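You operate a simulated robot arm through the tools that you are given. There is no shell and no other tool. Be economical: measure what you need, move in short steps, check, and stop when the job is done.

You are at the controls of a simulated robot arm. One attempt, no reset.

## Task
Wind the small reel over on to the empty core from the peg stand.
Fine: the core goes on the orange spindle and stays there, the black arm swung over to it; green knob back at FREE; the core that ran empty goes on the peg stand.
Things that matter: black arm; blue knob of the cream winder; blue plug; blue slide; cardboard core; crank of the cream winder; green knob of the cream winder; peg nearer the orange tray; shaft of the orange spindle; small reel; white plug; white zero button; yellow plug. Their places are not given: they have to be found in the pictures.

The check looks at the end state, three seconds after you hand in, the way a careful person would. Anything else that was tipped, shoved, dropped, spilled or broken makes it a failure.

## Robot
A 6-joint arm with a two-finger parallel gripper, fixed in place. Base frame: the origin is at the foot of the arm, x ahead of it, y to its left, z up. Readings come in cm, degrees, newtons and seconds.
With the tool pointing down near the work surface it reaches from about 16 to 38 cm from the base axis. Its first joint turns from -66.0 to 66.0 degrees. Payload 2.7 kg.
The TCP is the grasp point between the finger pads, 2.3 cm short of the fingertips. In the tool frame z runs along the fingers and y along their closing line. Largest opening 9.4 cm; finger width 3.8, thickness 1; the body of the gripper, 5.4 by 9.6 cm, starts 3.9 cm behind the TCP.
Orientation is that of the tool frame in the base frame, as a unit quaternion [w, x, y, z]. With the fingers straight down and closing along the base's y, the tool's x points along the base's -x, its y along +y and its z along -z.

## Interface
- The arm moves only by the tool move_arm. Its argument "targets" is one flat list of numbers, 7 for each row, row after row: the turn, a rotation vector about the tool's x, y, z in degrees, then the shift along the tool's x, y, z in m, then the gripper command, from -1 (shut) to 1 (fully open), values between in proportion. In form: [wx, wy, wz, dx, dy, dz, jaw, wx, wy, wz, dx, dy, dz, jaw, ...]. A call has 1 to 12 rows; each row shifts and turns the commanded pose from where the row before left it, along the tool's axes as they then stand. A row lasts 0.2 s, in which the tool goes at most 5 cm and 8.6 degrees; a call with a longer step from one row to the next is refused whole, and so is a gripper value outside its range. Where a pose cannot be reached the arm comes as near as it can. A force on the tool above 90 N (or 10 N above the force at the start of the call, whichever is more), or a blocked arm, ends the call early, and 0.2 s more pass. Each finger travels about 4.5 cm/s and halts on what it meets, pressing with about 41 N; the grip force reading is that of the motor and also rises with nothing between the fingers. The clock runs only during rows and for 0.2 s after the last one: add rows that do not move to give the fingers time. It gives the time, the measured TCP pose, the force on the tool (base axes), the opening and the grip force at its end, in the units of the frame above (readings bear some noise), with the torque about the TCP (base axes, N m) and any sound that the robot's microphone picked up.
- Cameras (640 x 400 px; columns grow to the right, rows downward): "scene" is fixed at [5.7, -42.34, 141.72]; the picture's right is [0.89, -0.46, 0.00], its down [-0.29, -0.57, -0.77] and it looks along [0.35, 0.68, -0.64] (base axes); focal length 234 px, centre (320, 200). "wrist" rides on the gripper at [8.6, 1.6, -7.5] in the tool frame; the picture's right is [-0.18, 0.98, 0.00], its down [-0.58, -0.11, -0.81] and it looks along [-0.79, -0.15, 0.59] (tool axes); focal length 243 px, centre (320, 200).
- get_image(camera): a new picture of that camera. The clock stands still meanwhile.
- probe_pixels(camera, pixels): for up to 12 pixels [column, row] of the newest picture of that camera ("zoom" is the newest enlarged one), the place [x, y, z] in the base frame of the surface seen there, good to about 0.2 cm, but the place of the scene camera against the robot may be out by one fixed shift of up to 2.5 cm in any direction. The clock stands still meanwhile.
- enlarge(camera, box): a new picture of the part [left, top, right, bottom] of that camera's present view, enlarged. The clock stands still meanwhile.
- finish_job(): hands the job in; it is judged then, once.

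Work in short steps. Measure before you move; look again where a grasp or a placing could have gone wrong, and mend it. You have 80 turns and 38 pictures in all, those below and enlarged ones among them. Open the gripper and draw the arm clear of the work before you hand the job in, unless the task says otherwise; then end with one line.

The tools are called after "Request:" as a command line: name --argument value ..., lists and objects as JSON in quotes. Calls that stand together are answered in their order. move_arm: Moves the arm, as the interface text tells. Its arguments: {"type":"object","properties":{"targets":{"type":"array"}},"required":["targets"]} The other tools are called the same way: get_image (camera) takes a picture; probe_pixels (camera, pixels) gives the place of the surface under pixels of a picture; enlarge (camera, box) takes an enlarged picture of a part of a camera's view; finish_job () hands the job in.

At the start:

```text
clock: 0.0
tcp_pos: [25.1, 25.47, 122.71]
orientation: [0.0, -0.001, 1.0, 0.003]
wrist_force: [-0.2, 1.3, 0.0]
torque: [0.01, 0.0, 0.02]
gripper_width: 9.39
finger_force: 0.0
```

scene: 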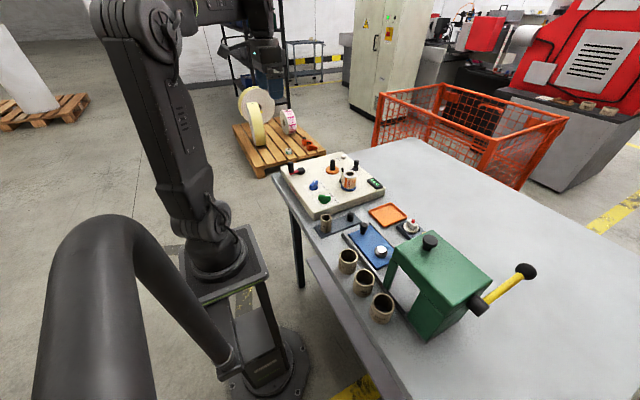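
wrist: 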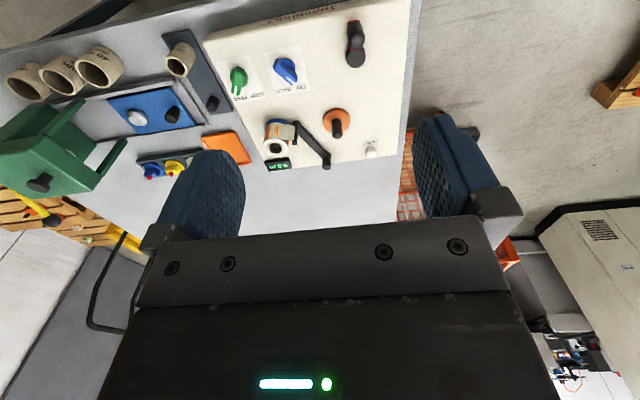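

The wrist view shows the cream winder at about (320,90). I'll enlarge it in both cameras to read the labels.

Request:
enlarge --camera "wrist" --box '[140, 0, 420, 180]'

Request:
enlarge --camera "scene" --box '[270, 140, 450, 260]'

```text
2.22 times, centred on (280, 90) of wrist
```

zoom: 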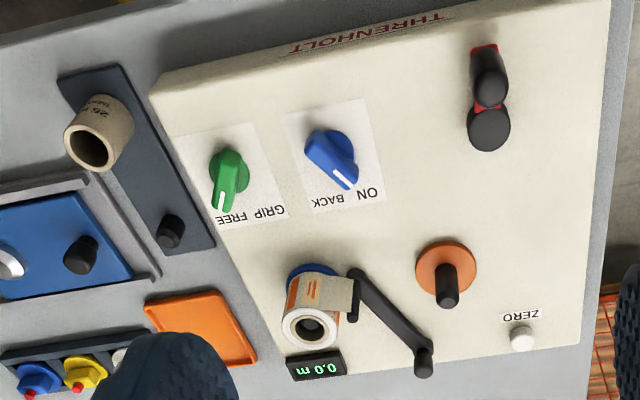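

```text
3.33 times, centred on (360, 200) of scene
```

zoom: 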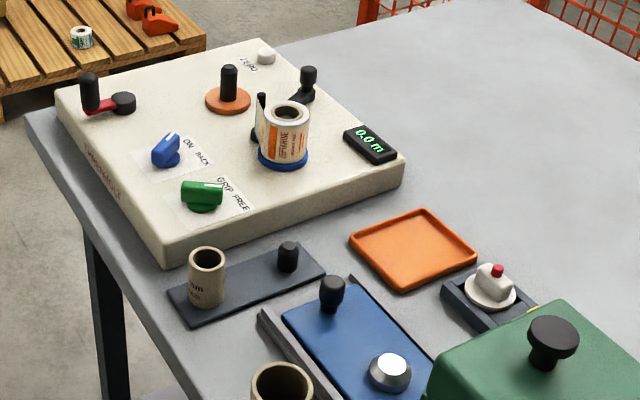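

Labels: the green knob has GRIP/FREE and the blue knob has ON/BACK. I'll probe the main parts in the wrist view.

Request:
probe_pixels --camera "wrist" --pixels '[[356, 35], [356, 58], [337, 131], [334, 110], [371, 152], [327, 161], [240, 77], [290, 72], [213, 107], [276, 150], [330, 30], [183, 57]]'

Request:
probe_pixels --camera "zoom" --pixels '[[88, 76], [123, 98], [229, 68], [207, 250], [288, 243], [310, 70], [261, 98], [288, 110], [267, 52], [166, 145], [203, 188], [150, 120]]'

```text
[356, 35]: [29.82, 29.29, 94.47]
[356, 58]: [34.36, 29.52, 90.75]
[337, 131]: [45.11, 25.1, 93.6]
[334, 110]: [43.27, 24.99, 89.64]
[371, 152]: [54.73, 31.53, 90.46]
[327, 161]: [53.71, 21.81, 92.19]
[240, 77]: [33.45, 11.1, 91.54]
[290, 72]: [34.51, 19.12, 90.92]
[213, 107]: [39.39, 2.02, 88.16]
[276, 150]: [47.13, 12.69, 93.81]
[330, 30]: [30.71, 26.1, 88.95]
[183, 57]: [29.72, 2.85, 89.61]
```

```text
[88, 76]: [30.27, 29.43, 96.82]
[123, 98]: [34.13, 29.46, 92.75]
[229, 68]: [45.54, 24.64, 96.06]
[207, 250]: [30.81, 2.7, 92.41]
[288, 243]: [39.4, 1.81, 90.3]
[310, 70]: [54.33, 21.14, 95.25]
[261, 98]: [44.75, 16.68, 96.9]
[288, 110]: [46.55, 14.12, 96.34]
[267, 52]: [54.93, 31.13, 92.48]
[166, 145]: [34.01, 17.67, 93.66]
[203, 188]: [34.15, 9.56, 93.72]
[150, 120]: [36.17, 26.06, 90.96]
```

The winder top is at z≈89, and the scene camera reads about 2 cm high. The orange spindle is at about (45,25), r≈51, outside the stated reach, so I'll test how far the arm gets while still high up.

Request:
move_arm --targets '[0, 0, 0, -0.045, 0, 0.015, 1, 0, 0, 0, -0.045, 0, 0.015, 1, 0, 0, 0, -0.045, 0, 0.015, 1, 0, 0, 0, -0.045, 0, 0.015, 1, 0, 0, 0, 0, 0, 0.04, 1, 0, 0, 0, 0, 0, 0.04, 1, 0, 0, 0, 0, 0, 0, 1]'

Request:
get_image --camera "wrist"

```text
clock: 1.6
tcp_pos: [42.86, 25.65, 108.54]
orientation: [0.001, 0.0, 1.0, 0.001]
wrist_force: [-0.2, -0.2, -0.3]
torque: [0.0, 0.0, 0.02]
gripper_width: 9.37
finger_force: 0.0
```

```text
33 pictures are left
```

wrist: 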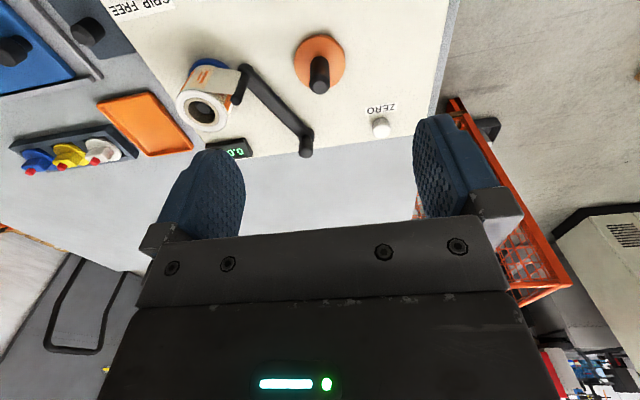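

The arm reached that pose. I'll enlarge this closer view of the spindles and measure them.

Request:
enlarge --camera "wrist" --box '[150, 10, 430, 185]'

```text
2.29 times, centred on (290, 98) of wrist
```

zoom: 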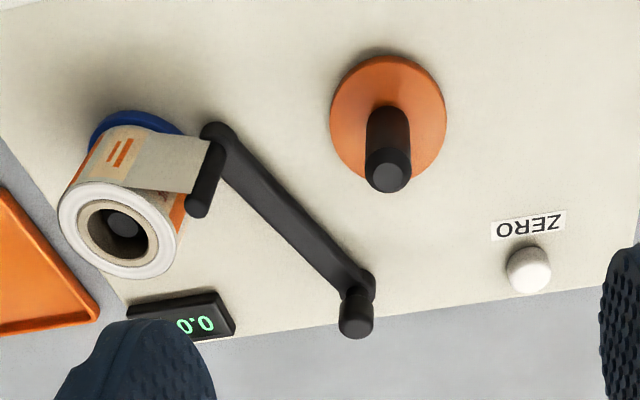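

I'll probe the orange spindle top and disc, the two ends of the arm, the reel rims and the spindle tops.

Request:
probe_pixels --camera "zoom" --pixels '[[387, 172], [368, 172], [407, 172], [345, 80], [437, 135], [197, 205], [215, 140], [357, 325], [372, 285], [122, 222], [62, 215], [172, 235]]'

Request:
probe_pixels --camera "zoom" --pixels '[[110, 187], [115, 275], [90, 205], [145, 205], [110, 255], [290, 210], [350, 60], [250, 130], [150, 160], [150, 125], [390, 110], [530, 265]]'

```text
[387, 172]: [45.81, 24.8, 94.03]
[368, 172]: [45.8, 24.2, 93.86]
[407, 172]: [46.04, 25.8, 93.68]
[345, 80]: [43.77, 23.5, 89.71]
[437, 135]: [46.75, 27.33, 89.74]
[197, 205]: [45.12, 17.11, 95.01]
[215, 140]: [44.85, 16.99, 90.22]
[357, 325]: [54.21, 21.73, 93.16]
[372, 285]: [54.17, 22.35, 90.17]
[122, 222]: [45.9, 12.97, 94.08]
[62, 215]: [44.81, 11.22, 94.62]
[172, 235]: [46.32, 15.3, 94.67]
```

```text
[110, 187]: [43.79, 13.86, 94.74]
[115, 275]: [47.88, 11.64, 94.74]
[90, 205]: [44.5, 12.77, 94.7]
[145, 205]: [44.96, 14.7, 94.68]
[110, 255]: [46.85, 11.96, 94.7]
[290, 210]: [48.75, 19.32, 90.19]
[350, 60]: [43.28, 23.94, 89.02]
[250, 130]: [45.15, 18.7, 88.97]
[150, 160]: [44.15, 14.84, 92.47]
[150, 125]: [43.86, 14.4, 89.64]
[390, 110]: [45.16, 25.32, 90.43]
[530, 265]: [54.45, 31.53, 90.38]
```

Orange spindle axis is about (45.5,24.9) with its top at z 94. The reel axis is about (45.7,13.0), and the arm posts are at (45,17) and (54.2,22). Now I'll move to view the core and the knobs from closer.

Request:
move_arm --targets '[0, 0, 0, 0.0315, -0.0327, 0.009, 1, 0, 0, 0, 0.0315, -0.0327, 0.009, 1, 0, 0, 0, 0.0315, -0.0327, 0.009, 1, 0, 0, 0, 0.0315, -0.0327, 0.009, 1, 0, 0, 0, 0.0315, -0.0327, 0.009, 1, 0, 0, 0, 0.0315, -0.0327, 0.009, 1, 0, 0, 0, 0, 0, 0, 1]'

Request:
enlarge --camera "wrist" --box '[120, 0, 520, 220]'

```text
clock: 3.2
tcp_pos: [24.13, 6.21, 103.29]
orientation: [0.0, 0.0, 1.0, 0.002]
wrist_force: [-0.6, -0.7, 0.6]
torque: [0.01, -0.03, -0.02]
gripper_width: 9.37
finger_force: 0.0
```

```text
1.60 times, centred on (320, 110) of wrist
```

zoom: 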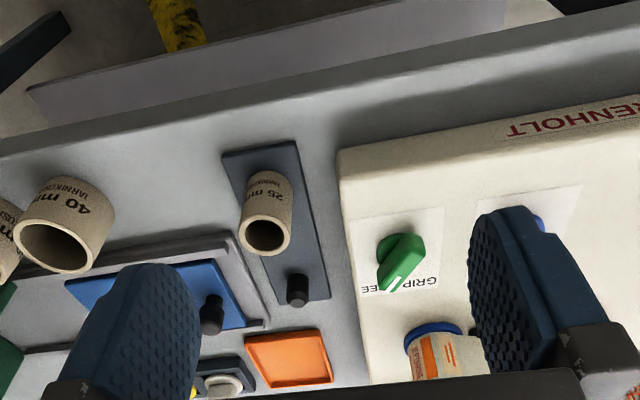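

The 25 mm core is at zoom (265,230). I'll probe its rim, the empty peg, the stand plate and the green knob.

Request:
probe_pixels --camera "zoom" --pixels '[[243, 236], [287, 230], [262, 217], [266, 253], [262, 190], [297, 296], [297, 280], [315, 270], [405, 245], [392, 288], [385, 260], [425, 225]]'

```text
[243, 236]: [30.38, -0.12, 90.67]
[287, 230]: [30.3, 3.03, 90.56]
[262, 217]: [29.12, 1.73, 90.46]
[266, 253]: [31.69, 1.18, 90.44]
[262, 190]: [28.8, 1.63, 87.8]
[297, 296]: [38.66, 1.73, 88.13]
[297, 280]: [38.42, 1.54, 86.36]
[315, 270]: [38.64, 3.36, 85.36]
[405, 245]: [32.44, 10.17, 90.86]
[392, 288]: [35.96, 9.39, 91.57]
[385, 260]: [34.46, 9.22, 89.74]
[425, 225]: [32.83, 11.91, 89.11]
```

Core axis is about (30.35,1.45), with a 3.2 cm outer diameter and its top at z 90.5. I'll go above it with a 5 cm opening.

Request:
move_arm --targets '[0, 0, 0, -0.0207, -0.0159, 0.031, 0.06, 0, 0, 0, -0.0207, -0.0159, 0.031, 0.06, 0, 0, 0, -0.0207, -0.0159, 0.031, 0.06, 0, 0, 0, 0, 0, 0, 0.06]'

Request:
get_image --camera "wrist"

```text
clock: 4.2
tcp_pos: [30.24, 1.28, 93.99]
orientation: [0.001, -0.001, 1.0, 0.002]
wrist_force: [-0.6, -0.4, -0.8]
torque: [-0.03, 0.0, 0.02]
gripper_width: 5.01
finger_force: 0.0
```

```text
30 pictures are left
```

wrist: 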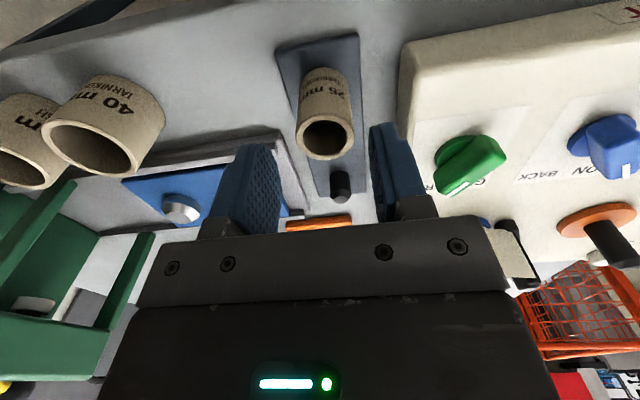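

The core sits between the fingers. I'll probe the rim again, the rail by the left finger and the winder edge before lowering.

Request:
probe_pixels --camera "wrist" --pixels '[[300, 137], [354, 137], [325, 118], [327, 158], [258, 185], [385, 160], [285, 165], [295, 200], [402, 90], [340, 192], [340, 175], [230, 150]]'

```text
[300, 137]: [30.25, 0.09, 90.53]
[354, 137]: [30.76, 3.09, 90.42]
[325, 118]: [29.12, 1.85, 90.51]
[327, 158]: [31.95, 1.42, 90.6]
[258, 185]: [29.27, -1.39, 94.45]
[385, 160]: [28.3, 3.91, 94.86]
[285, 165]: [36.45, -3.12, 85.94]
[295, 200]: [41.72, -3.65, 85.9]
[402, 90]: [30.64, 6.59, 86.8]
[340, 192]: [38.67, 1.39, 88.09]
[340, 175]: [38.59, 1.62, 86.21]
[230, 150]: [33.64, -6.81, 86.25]
```

The path is clear, since the rail at z≈86 is below the fingertip depth of 87. I'll nudge to the centre (30.5,1.55), lower and close.

Request:
move_arm --targets '[0, 0, 0, -0.0025, 0.0025, 0.017, 0.06, 0, 0, 0, 0, 0, 0.03, 0.06, 0, 0, 0, 0, 0, 0, 0.06, 0, 0, 0, 0, 0, 0, -0.5, 0, 0, 0, 0, 0, 0, -0.5, 0, 0, 0, 0, 0, 0, -0.5]'

```text
clock: 5.6
tcp_pos: [30.67, 1.55, 89.09]
orientation: [0.0, 0.0, 1.0, 0.002]
wrist_force: [-0.5, -0.1, -0.1]
torque: [0.03, 0.04, 0.02]
gripper_width: 3.22
finger_force: 40.9
```

Gripped at 3.22 cm. I'll lift 12 cm and carry the core over the orange spindle.

Request:
move_arm --targets '[0, 0, 0, 0, 0, -0.04, -0.5, 0, 0, 0, 0, 0, -0.04, -0.5, 0, 0, 0, 0, 0, -0.04, -0.5, 0, 0, 0, -0.0247, 0.0389, 0, -0.5, 0, 0, 0, -0.0247, 0.0389, 0, -0.5, 0, 0, 0, -0.0247, 0.0389, 0, -0.5, 0, 0, 0, -0.0247, 0.0389, 0, -0.5, 0, 0, 0, -0.0247, 0.0389, 0, -0.5, 0, 0, 0, -0.0247, 0.0389, 0, -0.5, 0, 0, 0, 0, 0, 0, -0.5]'

Request:
get_image --camera "wrist"

```text
clock: 7.8
tcp_pos: [45.64, 24.88, 101.11]
orientation: [-0.001, -0.001, 1.0, 0.002]
wrist_force: [-1.4, -0.3, 0.7]
torque: [0.04, 0.0, -0.02]
gripper_width: 3.24
finger_force: 40.7
```

```text
29 pictures are left
```

wrist: 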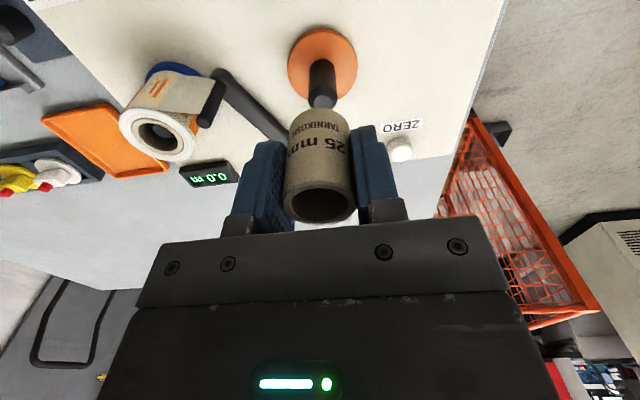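

The core is over the spindle. I'll probe the disc rim and the core rim to align their axes.

Request:
probe_pixels --camera "wrist" --pixels '[[291, 65], [354, 65], [322, 29], [345, 38], [298, 88], [322, 75], [286, 205], [354, 205], [320, 190], [320, 220], [312, 80], [334, 80]]'

```text
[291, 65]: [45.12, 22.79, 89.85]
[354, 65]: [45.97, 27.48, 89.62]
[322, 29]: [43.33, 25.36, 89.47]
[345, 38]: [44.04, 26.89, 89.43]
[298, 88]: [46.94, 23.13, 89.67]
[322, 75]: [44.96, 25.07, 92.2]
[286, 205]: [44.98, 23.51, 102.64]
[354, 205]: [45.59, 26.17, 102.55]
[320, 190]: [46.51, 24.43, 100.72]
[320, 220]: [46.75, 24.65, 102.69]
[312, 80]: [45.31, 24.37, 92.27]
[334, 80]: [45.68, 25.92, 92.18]
```

Disc axis is (45.6,25.1) and the core axis is about (45.47,24.88). I'll shift +0.15 in x and +0.2 in y, then lower 7.5 cm while watching the force.

Request:
move_arm --targets '[0, 0, 0, -0.0015, 0.002, 0, -0.5, 0, 0, 0, 0, 0, 0.025, -0.5, 0, 0, 0, 0, 0, 0.02, -0.5, 0, 0, 0, 0, 0, 0.015, -0.5, 0, 0, 0, 0, 0, 0.015, -0.5, 0, 0, 0, 0, 0, 0, -0.5]'

Request:
get_image --camera "wrist"

```text
clock: 9.2
tcp_pos: [45.9, 24.82, 93.81]
orientation: [0.002, -0.001, 1.0, 0.002]
wrist_force: [13.7, 3.2, 6.0]
torque: [0.01, -0.17, 0.04]
gripper_width: 3.24
finger_force: 40.9
```

```text
28 pictures are left
```

wrist: 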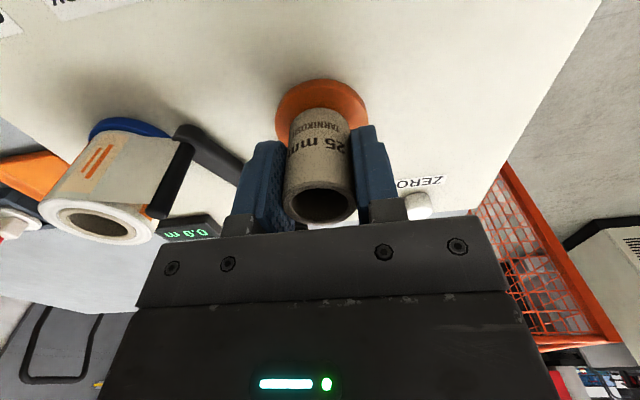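

The core is on the spindle, with a slight side force in +x. I'll relieve it by 1 mm, lower the last 2 mm, release gradually and retreat upward.

Request:
move_arm --targets '[0, 0, 0, -0.0015, 0.0005, 0, -0.5, 0, 0, 0, 0, 0, 0.002, -0.5, 0, 0, 0, 0, 0, 0, 0.0, 0, 0, 0, 0, 0, 0, 0.06, 0, 0, 0, 0, 0, 0, 0.06, 0, 0, 0, 0, 0, -0.04, 0.06, 0, 0, 0, 0, 0, -0.04, 0.06, 0, 0, 0, 0.02, 0, -0.03, 0.06]'

Request:
enlarge --camera "wrist" --box '[100, 0, 500, 220]'

```text
clock: 11.0
tcp_pos: [43.96, 24.92, 104.47]
orientation: [-0.001, -0.001, 1.0, 0.002]
wrist_force: [-0.1, 0.8, 0.1]
torque: [-0.03, -0.01, -0.01]
gripper_width: 5.0
finger_force: 0.0
```

```text
1.60 times, centred on (300, 110) of wrist
```

zoom: 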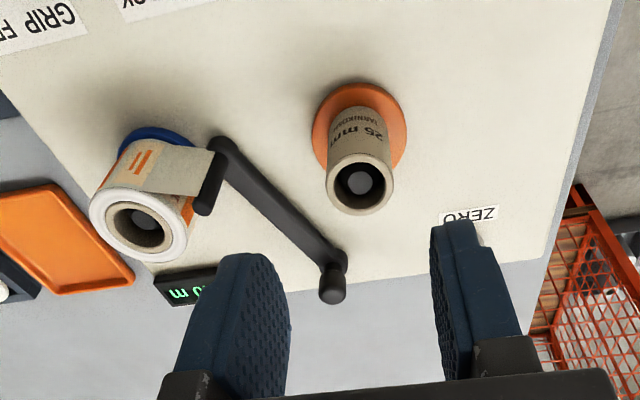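

The core is seated on the orange spindle. Next I'll look closely at the two knobs and the crank.

Request:
move_arm --targets '[0, 0, 0, 0.038, -0.0178, 0, 1, 0, 0, 0, 0.038, -0.0178, 0, 1, 0, 0, 0, 0.038, -0.0178, 0, 1, 0, 0, 0, 0.038, -0.0178, 0, 1, 0, 0, 0, 0.038, -0.0178, 0, 1, 0, 0, 0, 0, 0, 0, 1]'

Request:
enlarge --camera "wrist" --box '[200, 20, 480, 180]'

```text
clock: 12.4
tcp_pos: [24.71, 16.02, 104.29]
orientation: [0.001, -0.001, 1.0, 0.002]
wrist_force: [0.5, 0.2, -0.1]
torque: [-0.01, 0.01, -0.02]
gripper_width: 9.4
finger_force: 0.1
```

```text
2.29 times, centred on (340, 100) of wrist
```

zoom: 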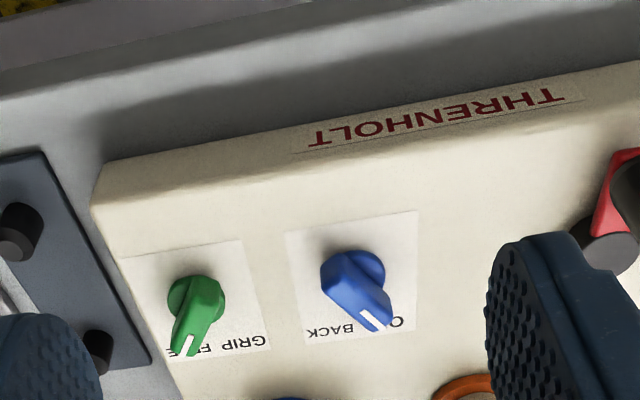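

I'll probe the knob pointers and labels to find the pointing angles.

Request:
probe_pixels --camera "zoom" --pixels '[[187, 350], [204, 285], [179, 327], [216, 310], [176, 292], [247, 344], [177, 352], [375, 322], [340, 268], [325, 333], [395, 324], [383, 275]]'

```text
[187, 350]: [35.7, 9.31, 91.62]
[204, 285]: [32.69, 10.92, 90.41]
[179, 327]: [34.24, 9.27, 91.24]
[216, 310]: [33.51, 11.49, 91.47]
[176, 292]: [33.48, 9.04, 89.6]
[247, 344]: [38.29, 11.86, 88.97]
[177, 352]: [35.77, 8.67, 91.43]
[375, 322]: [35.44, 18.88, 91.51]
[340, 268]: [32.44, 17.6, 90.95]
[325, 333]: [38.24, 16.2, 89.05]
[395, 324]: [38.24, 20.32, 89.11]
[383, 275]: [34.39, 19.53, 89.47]
```

The green pointer is at about −29° (FREE) and the blue is at about +25° (ON). I'll go over the green knob at (33.9,10.15) and turn the tool 29° to line up with its bar.

Request:
move_arm --targets '[0, 0, 0, -0.0307, -0.0196, 0.021, 0, 0, 0, 0, -0.0307, -0.0196, 0.021, -0.15, 0, 0, 0, -0.0307, -0.0196, 0.021, -0.15, 0, 0, 7.25, 0, 0, 0, -0.15, 0, 0, 7.25, 0, 0, 0, -0.15, 0, 0, 7.25, 0, 0, 0, -0.15, 0, 0, 7.25, 0, 0, 0, -0.15, 0, 0, 0, 0, 0, 0.02, -0.15, 0, 0, 0, 0, 0, 0, -0.15]'

Request:
get_image --camera "wrist"

```text
clock: 14.4
tcp_pos: [33.96, 10.24, 96.2]
orientation: [-0.001, 0.25, 0.968, 0.001]
wrist_force: [-0.4, 0.7, -0.8]
torque: [-0.01, 0.01, 0.0]
gripper_width: 4.01
finger_force: 0.1
```

```text
25 pictures are left
```

wrist: 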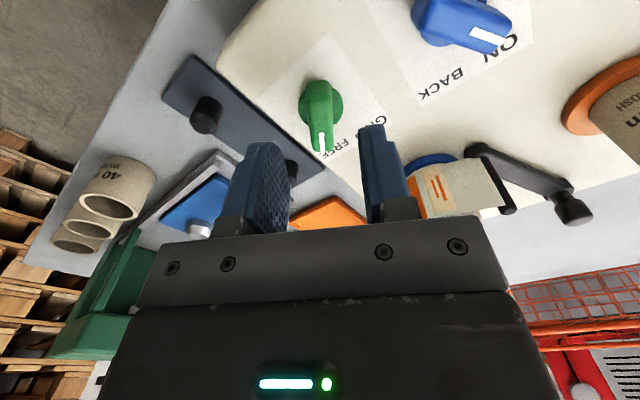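

The bar is aligned with the tool and points at FREE. I'll probe the bar to refine its centre.

Request:
probe_pixels --camera "wrist" --pixels '[[308, 125], [331, 125], [319, 85], [321, 148], [305, 105], [342, 105], [320, 110], [345, 137], [378, 118]]'

```text
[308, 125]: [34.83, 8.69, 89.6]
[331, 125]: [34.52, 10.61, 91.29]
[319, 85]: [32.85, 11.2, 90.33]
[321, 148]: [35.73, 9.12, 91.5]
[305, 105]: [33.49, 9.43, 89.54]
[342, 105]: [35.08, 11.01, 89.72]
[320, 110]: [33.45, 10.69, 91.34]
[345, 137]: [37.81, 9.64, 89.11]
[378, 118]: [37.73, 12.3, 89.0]
```

I'll lower onto the knob, with fingertips at about z 89.9, and close.

Request:
move_arm --targets '[0, 0, 3, -0.0023, 0.0008, 0.02, -0.15, 0, 0, 0, 0, 0, 0.02, -0.15, 0, 0, 0, 0, 0, 0, -0.4, 0, 0, 0, 0, 0, 0, -0.8, 0, 0, 0, 0, 0, 0, -0.9, 0, 0, 0, 0, 0, 0, -0.9]'

```text
clock: 15.8
tcp_pos: [34.31, 10.12, 92.12]
orientation: [-0.004, 0.276, 0.961, -0.001]
wrist_force: [-7.9, -29.5, 3.7]
torque: [-0.41, -0.04, -0.06]
gripper_width: 1.47
finger_force: 45.4
```

The fingers hold the bar (1.47 cm) with a sideways force of −30 N. I'll shift about 1.5 mm along −tool y to centre.

Request:
move_arm --targets '[0, 0, 0, 0, -0.0015, 0, -0.9, 0, 0, 0, 0, 0, 0, -0.9]'

```text
clock: 16.4
tcp_pos: [34.41, 9.95, 92.29]
orientation: [-0.002, 0.275, 0.961, 0.001]
wrist_force: [0.3, -21.8, -10.1]
torque: [0.39, 1.29, -0.09]
gripper_width: 1.46
finger_force: 44.7
```

Still −22 N. I'll shift another 3 mm.

Request:
move_arm --targets '[0, 0, 0, -0.0005, -0.003, 0, -0.9, 0, 0, 0, 0, 0, 0, -0.9]'

```text
clock: 17.0
tcp_pos: [34.35, 10.17, 92.34]
orientation: [0.0, 0.275, 0.961, 0.004]
wrist_force: [0.4, 24.4, -26.7]
torque: [0.48, 1.0, -0.04]
gripper_width: 1.47
finger_force: 44.8
```

Now it reads +24 N, so I'll go back 1.5 mm, then turn the knob toward GRIP by 60° in small steps.

Request:
move_arm --targets '[0, 0, 0, 0, 0.0015, 0.001, -0.9, 0, 0, -7, 0, 0, 0, -0.9, 0, 0, -7, 0, 0, 0, -0.9, 0, 0, -7, 0, 0, 0, -0.9, 0, 0, -7, 0, 0, 0, -0.9, 0, 0, -7, 0, 0, 0, -0.9, 0, 0, -7, 0, 0, 0, -0.9, 0, 0, -7, 0, 0, 0, -0.9, 0, 0, -7, 0, 0, 0, -0.9, 0, 0, 0, 0, 0, 0, -0.9]'

```text
clock: 19.2
tcp_pos: [34.4, 9.84, 92.4]
orientation: [0.002, -0.209, 0.978, 0.001]
wrist_force: [8.7, -1.7, 16.0]
torque: [0.15, -1.17, 0.05]
gripper_width: 1.48
finger_force: 45.0
```

Yaw is now +24° with no resistance. I'll turn a bit more to find the stop.

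Request:
move_arm --targets '[0, 0, -4, 0, 0, 0, -0.9, 0, 0, -4, 0, 0, 0, -0.9, 0, 0, 0, 0, 0, 0, -0.9]'

```text
clock: 20.0
tcp_pos: [34.45, 9.97, 92.31]
orientation: [0.002, -0.276, 0.961, 0.001]
wrist_force: [8.6, -5.6, 20.1]
torque: [0.45, -1.36, 0.02]
gripper_width: 1.49
finger_force: 45.0
```

Yaw is +32°, mirror of the start. I'll release, rise and look.

Request:
move_arm --targets '[0, 0, 0, 0, 0, 0, -0.5, 0, 0, 0, 0, 0, 0, -0.15, 0, 0, 0, 0, 0, 0, -0.15, 0, 0, 0, 0, 0, -0.04, -0.15, 0, 0, 0, 0.02, 0, -0.04, 0.5, 0, 0, 0, 0.03, 0, -0.03, 1, 0, 0, 0, 0, 0, 0, 1]'

Request:
enlarge --camera "wrist" --box '[180, 0, 580, 220]'

```text
clock: 21.6
tcp_pos: [30.27, 7.19, 103.32]
orientation: [0.0, -0.276, 0.961, 0.002]
wrist_force: [0.4, -0.2, -0.6]
torque: [-0.03, 0.02, -0.02]
gripper_width: 9.41
finger_force: 0.0
```

```text
1.60 times, centred on (380, 110) of wrist
```

zoom: 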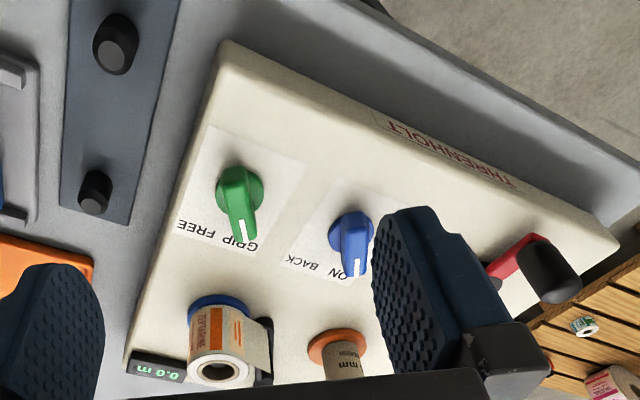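

Green now points to GRIP and blue to ON. Next I'll go above the middle of the black arm (49.7,19.5), yaw along the arm, to swing it.

Request:
move_arm --targets '[0, 0, 0, -0.0461, 0.0004, 0, 0.5, 0, 0, 0, -0.0461, 0.0004, 0, -0.15, 0, 0, 0, -0.0461, 0.0004, 0, -0.15, 0, 0, 0, -0.0461, 0.0004, 0, -0.15, 0, 0, 0, -0.0461, 0.0004, 0, -0.15, 0, 0, 3.5, 0, 0, 0.045, -0.15, 0, 0, 0, 0, 0, 0, -0.15]'

Request:
enlarge --camera "wrist" --box '[140, 20, 500, 220]'

```text
clock: 23.2
tcp_pos: [49.31, 19.6, 99.02]
orientation: [-0.001, -0.246, 0.969, 0.002]
wrist_force: [-1.0, -0.1, -0.6]
torque: [0.0, 0.0, -0.02]
gripper_width: 4.04
finger_force: 0.1
```

```text
1.78 times, centred on (320, 120) of wrist
```

zoom: 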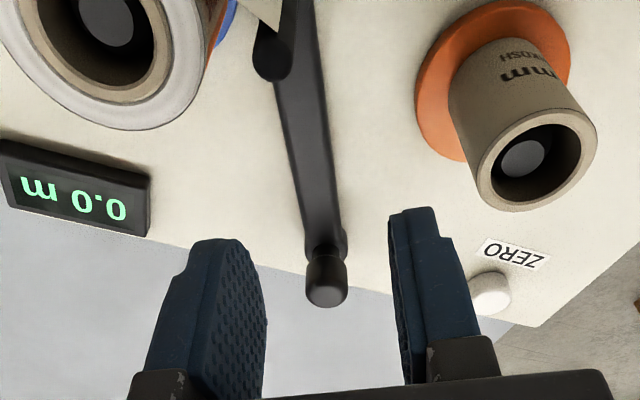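

The knob-topped post is at zoom (325,285), and the bar runs to the tape post at (270,40). I'll probe both ends and the bar for accurate geometry.

Request:
probe_pixels --camera "zoom" --pixels '[[325, 292], [308, 250], [345, 245], [322, 258], [300, 150], [283, 140], [320, 140], [270, 65], [292, 170], [332, 170], [256, 60], [310, 200]]'

```text
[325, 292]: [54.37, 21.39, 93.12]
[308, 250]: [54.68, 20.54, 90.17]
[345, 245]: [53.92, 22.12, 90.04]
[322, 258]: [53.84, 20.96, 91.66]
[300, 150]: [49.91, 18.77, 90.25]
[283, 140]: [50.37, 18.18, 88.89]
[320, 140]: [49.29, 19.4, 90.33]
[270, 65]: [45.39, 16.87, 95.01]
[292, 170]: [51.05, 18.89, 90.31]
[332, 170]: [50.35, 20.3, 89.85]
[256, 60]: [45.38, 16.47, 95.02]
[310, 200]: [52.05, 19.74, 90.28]
```

The arm bar passes 0.5 cm to −tool y of me, with its top at z 90.3. I'll shift, lower to TCP z≈91.8 and close on the bar.

Request:
move_arm --targets '[0, 0, 0, 0, -0.0055, 0.022, -0.15, 0, 0, 0, 0, 0, 0.025, -0.15, 0, 0, 0, 0, 0, 0.025, -0.15, 0, 0, 0, 0, 0, 0, -0.5, 0, 0, 0, 0, 0, 0, -0.9, 0, 0, 0, 0, 0, 0, -0.9]'

```text
clock: 24.6
tcp_pos: [49.73, 19.1, 91.46]
orientation: [-0.001, -0.244, 0.97, 0.002]
wrist_force: [6.8, -8.0, -6.1]
torque: [-0.32, -0.34, -1.47]
gripper_width: 1.87
finger_force: 45.2
```

Gripped (1.87 cm). I'll test an 8° swing about the knobbed end (54.2,21.5) and read forces.

Request:
move_arm --targets '[0, 0, 4, -0.0001, 0.0036, 0, -0.9, 0, 0, 4, -0.0001, 0.0036, 0, -0.9, 0, 0, 0, 0, 0, 0, -0.9]'

```text
clock: 25.4
tcp_pos: [49.59, 19.12, 91.32]
orientation: [0.0, -0.175, 0.985, -0.003]
wrist_force: [22.5, -42.2, -20.8]
torque: [-0.02, -1.51, 0.13]
gripper_width: 1.77
finger_force: 45.5
```

The tool yawed 8° but the TCP barely shifted and the force is −42 N in y. I'll look at what moved.

Request:
get_image --camera "wrist"

Request:
enlarge --camera "scene" --box '[300, 140, 420, 215]'

```text
22 pictures are left
```

wrist: 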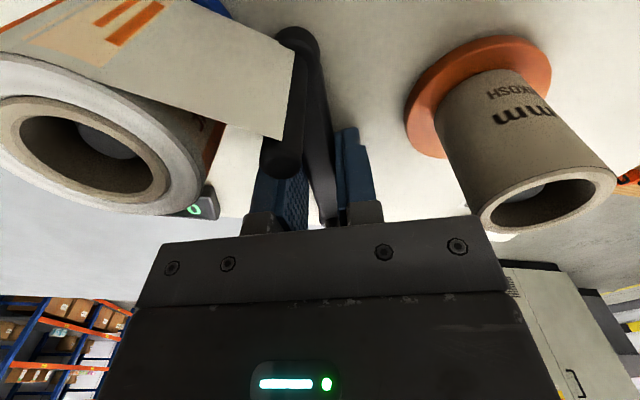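

```text
5.33 times, centred on (360, 178) of scene
```

zoom: 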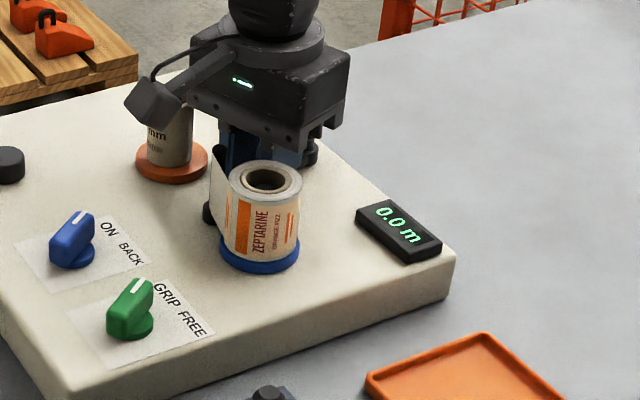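

Knobs confirmed: GRIP and ON. I'll probe the tape post top and bar to see whether the arm actually rotated.

Request:
probe_pixels --camera "wrist" --pixels '[[281, 162], [268, 160], [296, 45], [320, 120], [312, 160], [332, 160], [325, 190], [310, 90]]'

```text
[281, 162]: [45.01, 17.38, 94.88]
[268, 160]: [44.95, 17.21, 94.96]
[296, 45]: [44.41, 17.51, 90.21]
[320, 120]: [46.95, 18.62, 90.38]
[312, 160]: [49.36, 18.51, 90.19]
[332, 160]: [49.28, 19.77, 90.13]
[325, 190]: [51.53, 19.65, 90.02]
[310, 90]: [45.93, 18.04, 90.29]
```

The tape post moved about 0.7 cm toward the core, so the knobbed end is the pivot. I'll continue the swing about it.

Request:
move_arm --targets '[0, 0, 3, -0.0001, 0.004, 0, -0.9, 0, 0, 4, -0.0001, 0.004, 0, -0.9, 0, 0, 4, -0.0001, 0.004, 0, -0.9, 0, 0, 0, 0, 0, 0, -0.9]'

```text
clock: 26.2
tcp_pos: [49.75, 19.1, 91.38]
orientation: [-0.001, -0.089, 0.996, -0.01]
wrist_force: [6.9, -7.5, -1.3]
torque: [0.25, 0.21, 0.03]
gripper_width: 1.79
finger_force: 45.2
stopped in row 3: the force on the tool passed its limit at 92 N (the readings are from after the stop); the commanded pose is now the measured one
```

Blocked at 92 N. I'll look at where the arm stands now.

Request:
get_image --camera "wrist"

```text
20 pictures are left
```

wrist: 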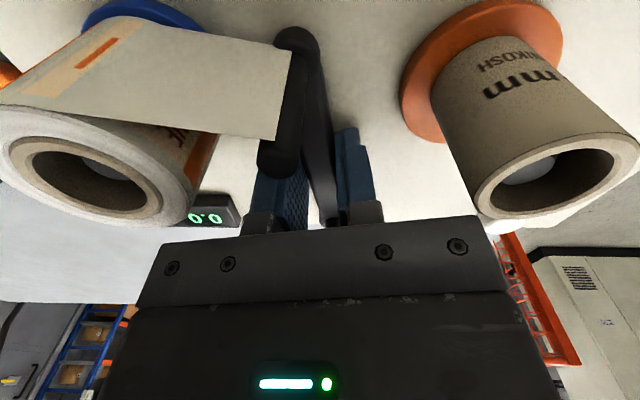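

Request:
probe_pixels --camera "wrist" --pixels '[[278, 160], [294, 45], [320, 120], [312, 160], [332, 160], [325, 195], [310, 90], [283, 120]]'

```text
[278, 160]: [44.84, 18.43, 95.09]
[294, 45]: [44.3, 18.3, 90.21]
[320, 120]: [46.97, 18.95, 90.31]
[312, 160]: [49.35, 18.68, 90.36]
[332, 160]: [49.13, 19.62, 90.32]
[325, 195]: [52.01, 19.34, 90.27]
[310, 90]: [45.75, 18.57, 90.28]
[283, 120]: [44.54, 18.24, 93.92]
```

The tape post moved about 1.5 cm over about 19° of turn, so the arm pivots at its middle (49.6,19.1), right where I grip it. I'll keep turning in place about tool z.

Request:
move_arm --targets '[0, 0, 6, 0, 0, 0, -0.9, 0, 0, 6, 0, 0, 0, -0.9, 0, 0, 6, 0, 0, 0, -0.9, 0, 0, 6, 0, 0, 0, -0.9, 0, 0, 0, 0, 0, 0, -0.9]'

Request:
get_image --camera "wrist"

```text
clock: 27.4
tcp_pos: [49.68, 18.95, 91.34]
orientation: [0.001, 0.121, 0.993, -0.01]
wrist_force: [4.2, -27.5, 9.7]
torque: [0.18, 0.61, 0.05]
gripper_width: 1.78
finger_force: 45.1
```

```text
19 pictures are left
```

wrist: 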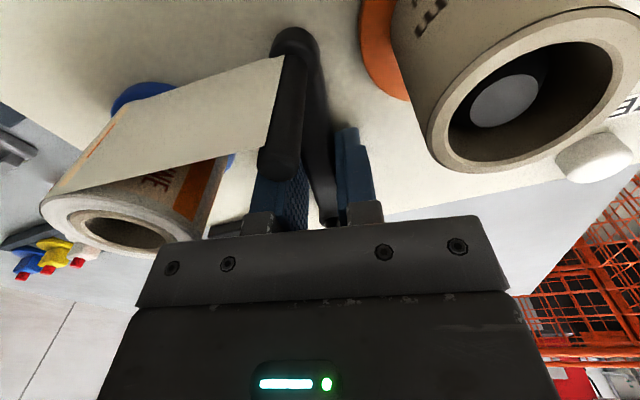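

Swinging works and the tape follows. I'll continue another 18° toward the core.

Request:
move_arm --targets '[0, 0, 6, 0, 0, 0, -0.9, 0, 0, 6, 0, 0, 0, -0.9, 0, 0, 6, 0, 0, 0, -0.9, 0, 0, 0, 0, 0, 0, -0.9]'

Request:
get_image --camera "wrist"

```text
clock: 28.4
tcp_pos: [49.75, 18.89, 91.37]
orientation: [0.004, 0.271, 0.962, -0.012]
wrist_force: [-3.2, -34.5, 2.6]
torque: [-0.18, -0.38, 2.11]
gripper_width: 2.13
finger_force: 45.1
```

```text
18 pictures are left
```

wrist: 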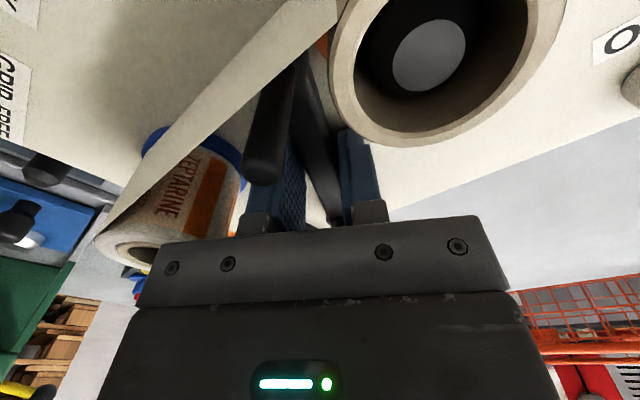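

The tape has jumped onto the core and torque shows the arm at its stop. I'll ease back the yaw, release and rise.

Request:
move_arm --targets '[0, 0, -4, 0, 0, 0, -0.9, 0, 0, 0, 0, 0, 0, -0.5, 0, 0, 0, 0, 0, 0, -0.15, 0, 0, 0, 0, 0, 0, -0.15, 0, 0, 0, 0, 0, -0.04, -0.15, 0, 0, 0, 0, 0, -0.04, -0.15, 0, 0, 0, 0, 0, -0.04, -0.15, 0, 0, 0, 0, 0, 0, -0.15]'

Request:
enlarge --camera "scene" --box '[270, 140, 420, 240]'

```text
clock: 30.2
tcp_pos: [49.48, 19.18, 103.44]
orientation: [0.001, 0.239, 0.971, -0.01]
wrist_force: [1.0, -0.2, 0.1]
torque: [-0.02, -0.02, 0.01]
gripper_width: 4.0
finger_force: 0.0
```

```text
4.00 times, centred on (345, 190) of scene
```

zoom: 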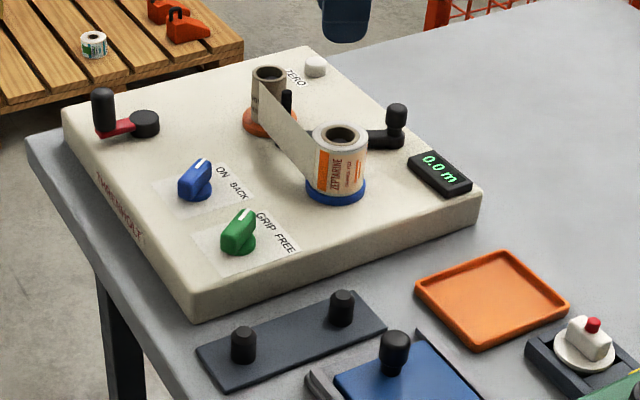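

The tape runs to the core and the arm is swung over. Now I'll square the tool and go view the crank at about (34,29.5).

Request:
move_arm --targets '[-1.1, 0.4, 0, 0, 0, 0, 0, 0, 0, -7, 0, 0, 0, 0, 0, 0, -7, 0, 0, 0, 0, 0, 0, -7, 0, 0, 0, 0, 0, 0, -6.7, 0, 0, 0, 0, 0, 0, 0, 0.0425, 0.0163, 0, 0, 0, 0, 0, 0.0425, 0.0163, 0, 0, 0, 0, 0, 0.0425, 0.0163, 0, 0, 0, 0, 0, 0.0425, 0.0163, 0, 0, 0, 0, 0, 0.0425, 0.0163, 0, 0, 0, 0, 0, 0.0425, 0.0163, 0, 0, 0, 0, 0, 0, 0, 0, 0]'

Request:
enlarge --camera "wrist" --box '[200, 20, 440, 170]'

```text
clock: 32.8
tcp_pos: [23.88, 29.21, 103.32]
orientation: [0.0, 0.0, 1.0, 0.001]
wrist_force: [0.9, -0.1, -0.9]
torque: [0.03, 0.0, -0.03]
gripper_width: 4.71
finger_force: 0.0
```

```text
2.67 times, centred on (320, 95) of wrist
```

zoom: 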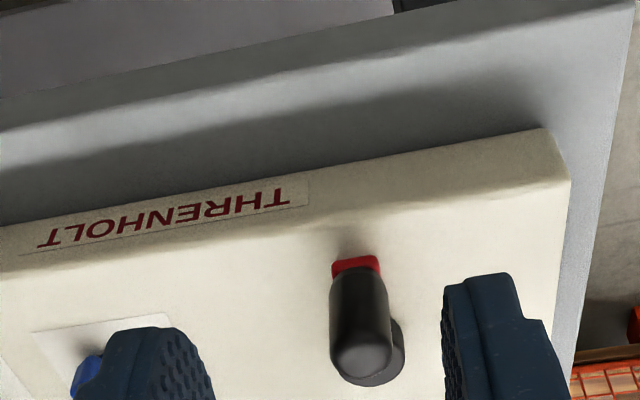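

I'll probe the crank handle, its red lever and the hub.

Request:
probe_pixels --camera "zoom" --pixels '[[362, 355], [335, 350], [388, 350], [362, 290], [333, 300], [387, 300], [355, 263], [398, 355], [380, 382], [360, 340]]'

```text
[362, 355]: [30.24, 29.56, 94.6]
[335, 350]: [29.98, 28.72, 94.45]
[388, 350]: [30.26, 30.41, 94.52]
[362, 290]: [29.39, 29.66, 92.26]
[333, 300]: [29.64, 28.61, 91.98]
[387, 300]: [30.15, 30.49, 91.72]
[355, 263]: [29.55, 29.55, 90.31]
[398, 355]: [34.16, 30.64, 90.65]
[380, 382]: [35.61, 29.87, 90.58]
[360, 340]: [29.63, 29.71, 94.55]
```

Handle axis is about (30.1,29.6) with its top at z 94.6. The hub is at (34.4,29.45), so R≈4.3. I'll go over the handle, lower and grip it.

Request:
move_arm --targets '[0, 0, 0, -0.0311, 0.002, 0.01, -0.15, 0, 0, 0, -0.0311, 0.002, 0.01, -0.15, 0, 0, 0, 0, 0, 0.04, -0.15, 0, 0, 0, 0, 0, 0.039, -0.15, 0, 0, 0, 0, 0, 0, -0.5, 0, 0, 0, 0, 0, 0, -0.9, 0, 0, 0, 0, 0, 0, -0.9]'

```text
clock: 34.4
tcp_pos: [30.36, 29.96, 93.31]
orientation: [0.001, -0.001, 1.0, 0.001]
wrist_force: [2.0, -0.3, -5.5]
torque: [0.04, -0.4, 0.02]
gripper_width: 2.13
finger_force: 44.6
```

Gripped (2.1 cm). I'll test 30° clockwise around the hub.

Request:
move_arm --targets '[0, 0, 0, -0.0015, 0.0111, 0, -0.9, 0, 0, 0, -0.0043, 0.0104, 0, -0.9, 0, 0, 0, 0, 0, 0, -0.9]'

Request:
enlarge --camera "scene" --box '[270, 140, 420, 240]'

```text
clock: 35.2
tcp_pos: [31.13, 31.77, 93.24]
orientation: [0.001, 0.0, 1.0, -0.001]
wrist_force: [12.3, -10.1, -10.5]
torque: [-0.07, 0.08, 0.0]
gripper_width: 2.18
finger_force: 44.9
```

```text
4.00 times, centred on (345, 190) of scene
```

zoom: 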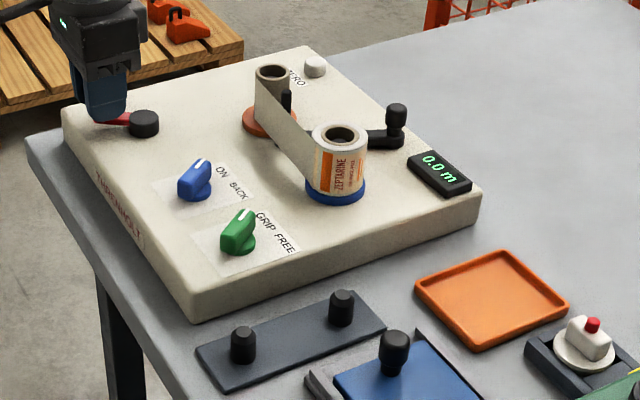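

The handle follows. I'll do one full turn clockwise in 30° steps.

Request:
move_arm --targets '[0, 0, 0, -0.01574, 0.01574, 0, -0.9, 0, 0, 0, -0.0215, 0.00576, 0, -0.9, 0, 0, 0, -0.0215, -0.00576, 0, -0.9, 0, 0, 0, -0.01574, -0.01574, 0, -0.9, 0, 0, 0, -0.00576, -0.0215, 0, -0.9, 0, 0, 0, 0.00576, -0.0215, 0, -0.9, 0, 0, 0, 0.01574, -0.01574, 0, -0.9, 0, 0, 0, 0.0215, -0.00576, 0, -0.9, 0, 0, 0, 0.0215, 0.00576, 0, -0.9, 0, 0, 0, 0.01574, 0.01574, 0, -0.9, 0, 0, 0, 0.00576, 0.0215, 0, -0.9, 0, 0, 0, -0.00576, 0.0215, 0, -0.9]'

Request:
enlarge --camera "scene" --box '[270, 140, 420, 240]'

```text
clock: 37.8
tcp_pos: [31.21, 31.7, 93.28]
orientation: [0.002, 0.0, 1.0, -0.001]
wrist_force: [20.9, -14.7, -17.2]
torque: [-0.05, 0.76, -0.01]
gripper_width: 2.14
finger_force: 45.2
```

```text
4.00 times, centred on (345, 190) of scene
```

zoom: 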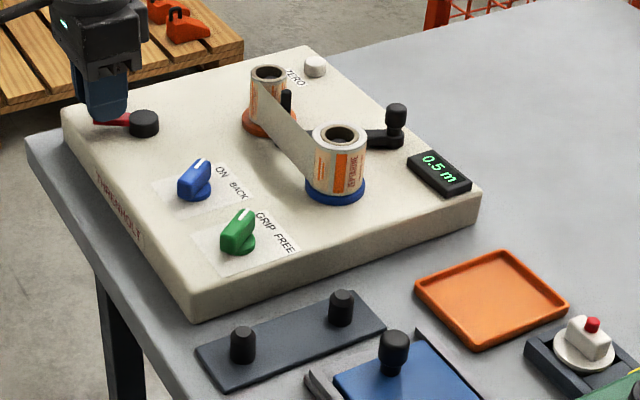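

The counter reads 0.5 m after one turn, and the paper is going onto the core. I'll continue with 1.5 turns per call in 45° steps.

Request:
move_arm --targets '[0, 0, 0, -0.02611, 0.02003, 0, -0.9, 0, 0, 0, -0.03263, -0.0043, 0, -0.9, 0, 0, 0, -0.02003, -0.02611, 0, -0.9, 0, 0, 0, 0.0043, -0.03263, 0, -0.9, 0, 0, 0, 0.02611, -0.02003, 0, -0.9, 0, 0, 0, 0.03263, 0.0043, 0, -0.9, 0, 0, 0, 0.02003, 0.02611, 0, -0.9, 0, 0, 0, -0.0043, 0.03263, 0, -0.9, 0, 0, 0, -0.02611, 0.02003, 0, -0.9, 0, 0, 0, -0.03263, -0.0043, 0, -0.9, 0, 0, 0, -0.02003, -0.02611, 0, -0.9, 0, 0, 0, 0.0043, -0.03263, 0, -0.9]'

```text
clock: 40.4
tcp_pos: [38.25, 28.0, 93.35]
orientation: [0.001, -0.001, 1.0, 0.002]
wrist_force: [-18.3, 8.5, -7.3]
torque: [-0.1, -0.67, -0.01]
gripper_width: 2.13
finger_force: 45.3
```

Smooth, at 18 N. I'll do another 1.5 turns, back to 150°.

Request:
move_arm --targets '[0, 0, 0, 0.02611, -0.02003, 0, -0.9, 0, 0, 0, 0.03263, 0.0043, 0, -0.9, 0, 0, 0, 0.02003, 0.02611, 0, -0.9, 0, 0, 0, -0.0043, 0.03263, 0, -0.9, 0, 0, 0, -0.02611, 0.02003, 0, -0.9, 0, 0, 0, -0.03263, -0.0043, 0, -0.9, 0, 0, 0, -0.02003, -0.02611, 0, -0.9, 0, 0, 0, 0.0043, -0.03263, 0, -0.9, 0, 0, 0, 0.02611, -0.02003, 0, -0.9, 0, 0, 0, 0.03263, 0.0043, 0, -0.9, 0, 0, 0, 0.02003, 0.02611, 0, -0.9, 0, 0, 0, -0.0043, 0.03263, 0, -0.9]'

Request:
enlarge --camera "scene" --box '[270, 140, 420, 240]'

```text
clock: 43.0
tcp_pos: [31.18, 31.38, 93.38]
orientation: [0.0, 0.001, 1.0, -0.001]
wrist_force: [9.1, -6.6, -15.2]
torque: [0.29, 0.79, -0.01]
gripper_width: 2.14
finger_force: 44.9
```

```text
4.00 times, centred on (345, 190) of scene
```

zoom: 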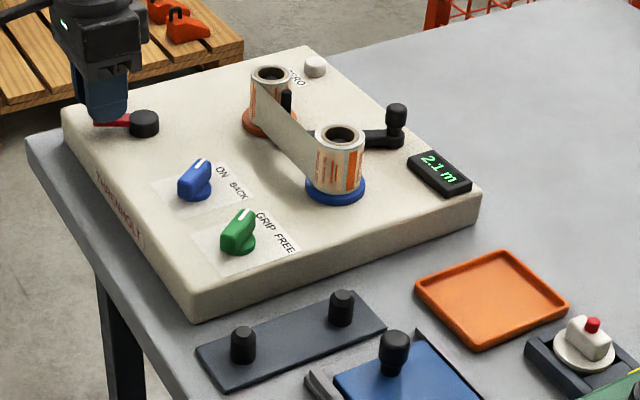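

2.1 m wound, and the reel is visibly thinner. Continuing.

Request:
move_arm --targets '[0, 0, 0, -0.02611, 0.02003, 0, -0.9, 0, 0, 0, -0.03263, -0.0043, 0, -0.9, 0, 0, 0, -0.02003, -0.02611, 0, -0.9, 0, 0, 0, 0.0043, -0.03263, 0, -0.9, 0, 0, 0, 0.02611, -0.02003, 0, -0.9, 0, 0, 0, 0.03263, 0.0043, 0, -0.9, 0, 0, 0, 0.02003, 0.02611, 0, -0.9, 0, 0, 0, -0.0043, 0.03263, 0, -0.9, 0, 0, 0, -0.02611, 0.02003, 0, -0.9, 0, 0, 0, -0.03263, -0.0043, 0, -0.9, 0, 0, 0, -0.02003, -0.02611, 0, -0.9, 0, 0, 0, 0.0043, -0.03263, 0, -0.9]'

Request:
move_arm --targets '[0, 0, 0, 0.02611, -0.02003, 0, -0.9, 0, 0, 0, 0.03263, 0.0043, 0, -0.9, 0, 0, 0, 0.02003, 0.02611, 0, -0.9, 0, 0, 0, -0.0043, 0.03263, 0, -0.9, 0, 0, 0, -0.02611, 0.02003, 0, -0.9, 0, 0, 0, -0.03263, -0.0043, 0, -0.9, 0, 0, 0, -0.02003, -0.02611, 0, -0.9, 0, 0, 0, 0.0043, -0.03263, 0, -0.9, 0, 0, 0, 0.02611, -0.02003, 0, -0.9, 0, 0, 0, 0.03263, 0.0043, 0, -0.9, 0, 0, 0, 0.02003, 0.02611, 0, -0.9, 0, 0, 0, -0.0043, 0.03263, 0, -0.9]'

Request:
enlarge --camera "scene" --box '[270, 140, 420, 240]'

```text
clock: 45.6
tcp_pos: [38.12, 27.68, 93.44]
orientation: [-0.001, -0.002, 1.0, 0.002]
wrist_force: [-36.6, 17.5, -0.1]
torque: [-0.31, 0.51, -0.01]
gripper_width: 2.11
finger_force: 44.8
```

```text
clock: 48.2
tcp_pos: [31.43, 31.96, 93.37]
orientation: [0.004, 0.0, 1.0, 0.002]
wrist_force: [6.3, -4.8, 22.6]
torque: [-0.26, -0.01, 0.0]
gripper_width: 2.15
finger_force: 45.0
```

```text
4.00 times, centred on (345, 190) of scene
```

zoom: 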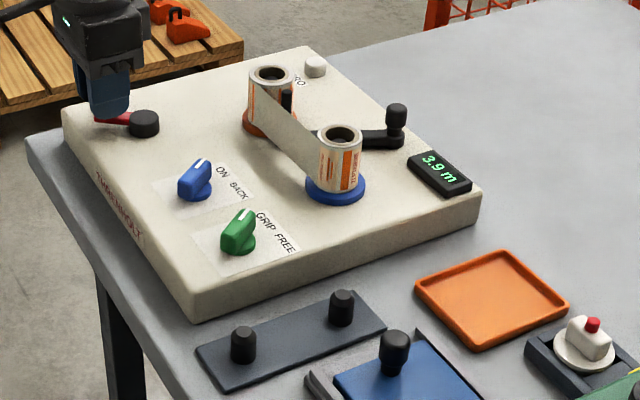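

3.9 m now. Three more turns.

Request:
move_arm --targets '[0, 0, 0, -0.02611, 0.02003, 0, -0.9, 0, 0, 0, -0.03263, -0.0043, 0, -0.9, 0, 0, 0, -0.02003, -0.02611, 0, -0.9, 0, 0, 0, 0.0043, -0.03263, 0, -0.9, 0, 0, 0, 0.02611, -0.02003, 0, -0.9, 0, 0, 0, 0.03263, 0.0043, 0, -0.9, 0, 0, 0, 0.02003, 0.02611, 0, -0.9, 0, 0, 0, -0.0043, 0.03263, 0, -0.9, 0, 0, 0, -0.02611, 0.02003, 0, -0.9, 0, 0, 0, -0.03263, -0.0043, 0, -0.9, 0, 0, 0, -0.02003, -0.02611, 0, -0.9, 0, 0, 0, 0.0043, -0.03263, 0, -0.9]'

Request:
move_arm --targets '[0, 0, 0, 0.02611, -0.02003, 0, -0.9, 0, 0, 0, 0.03263, 0.0043, 0, -0.9, 0, 0, 0, 0.02003, 0.02611, 0, -0.9, 0, 0, 0, -0.0043, 0.03263, 0, -0.9, 0, 0, 0, -0.02611, 0.02003, 0, -0.9, 0, 0, 0, -0.03263, -0.0043, 0, -0.9, 0, 0, 0, -0.02003, -0.02611, 0, -0.9, 0, 0, 0, 0.0043, -0.03263, 0, -0.9, 0, 0, 0, 0.02611, -0.02003, 0, -0.9, 0, 0, 0, 0.03263, 0.0043, 0, -0.9, 0, 0, 0, 0.02003, 0.02611, 0, -0.9, 0, 0, 0, -0.0043, 0.03263, 0, -0.9]'

Request:
enlarge --camera "scene" --box '[270, 140, 420, 240]'

```text
clock: 50.8
tcp_pos: [38.2, 27.81, 93.29]
orientation: [-0.002, -0.002, 1.0, 0.001]
wrist_force: [-29.4, 14.1, -8.6]
torque: [0.09, -0.48, -0.03]
gripper_width: 2.15
finger_force: 44.8
```

```text
clock: 53.4
tcp_pos: [31.26, 31.81, 93.45]
orientation: [0.001, 0.001, 1.0, 0.0]
wrist_force: [12.9, -9.1, -24.6]
torque: [0.15, 0.55, 0.0]
gripper_width: 2.14
finger_force: 45.0
```

```text
4.00 times, centred on (345, 190) of scene
```

zoom: 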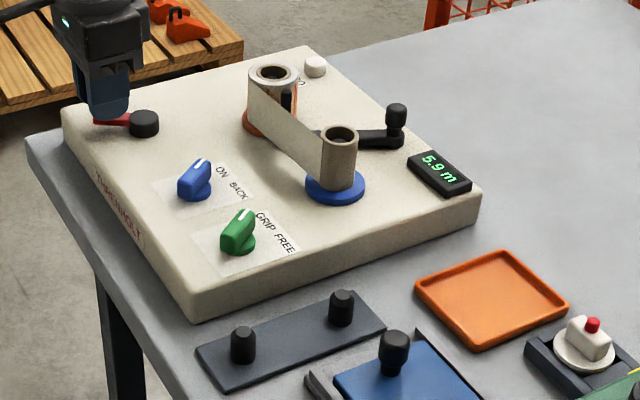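

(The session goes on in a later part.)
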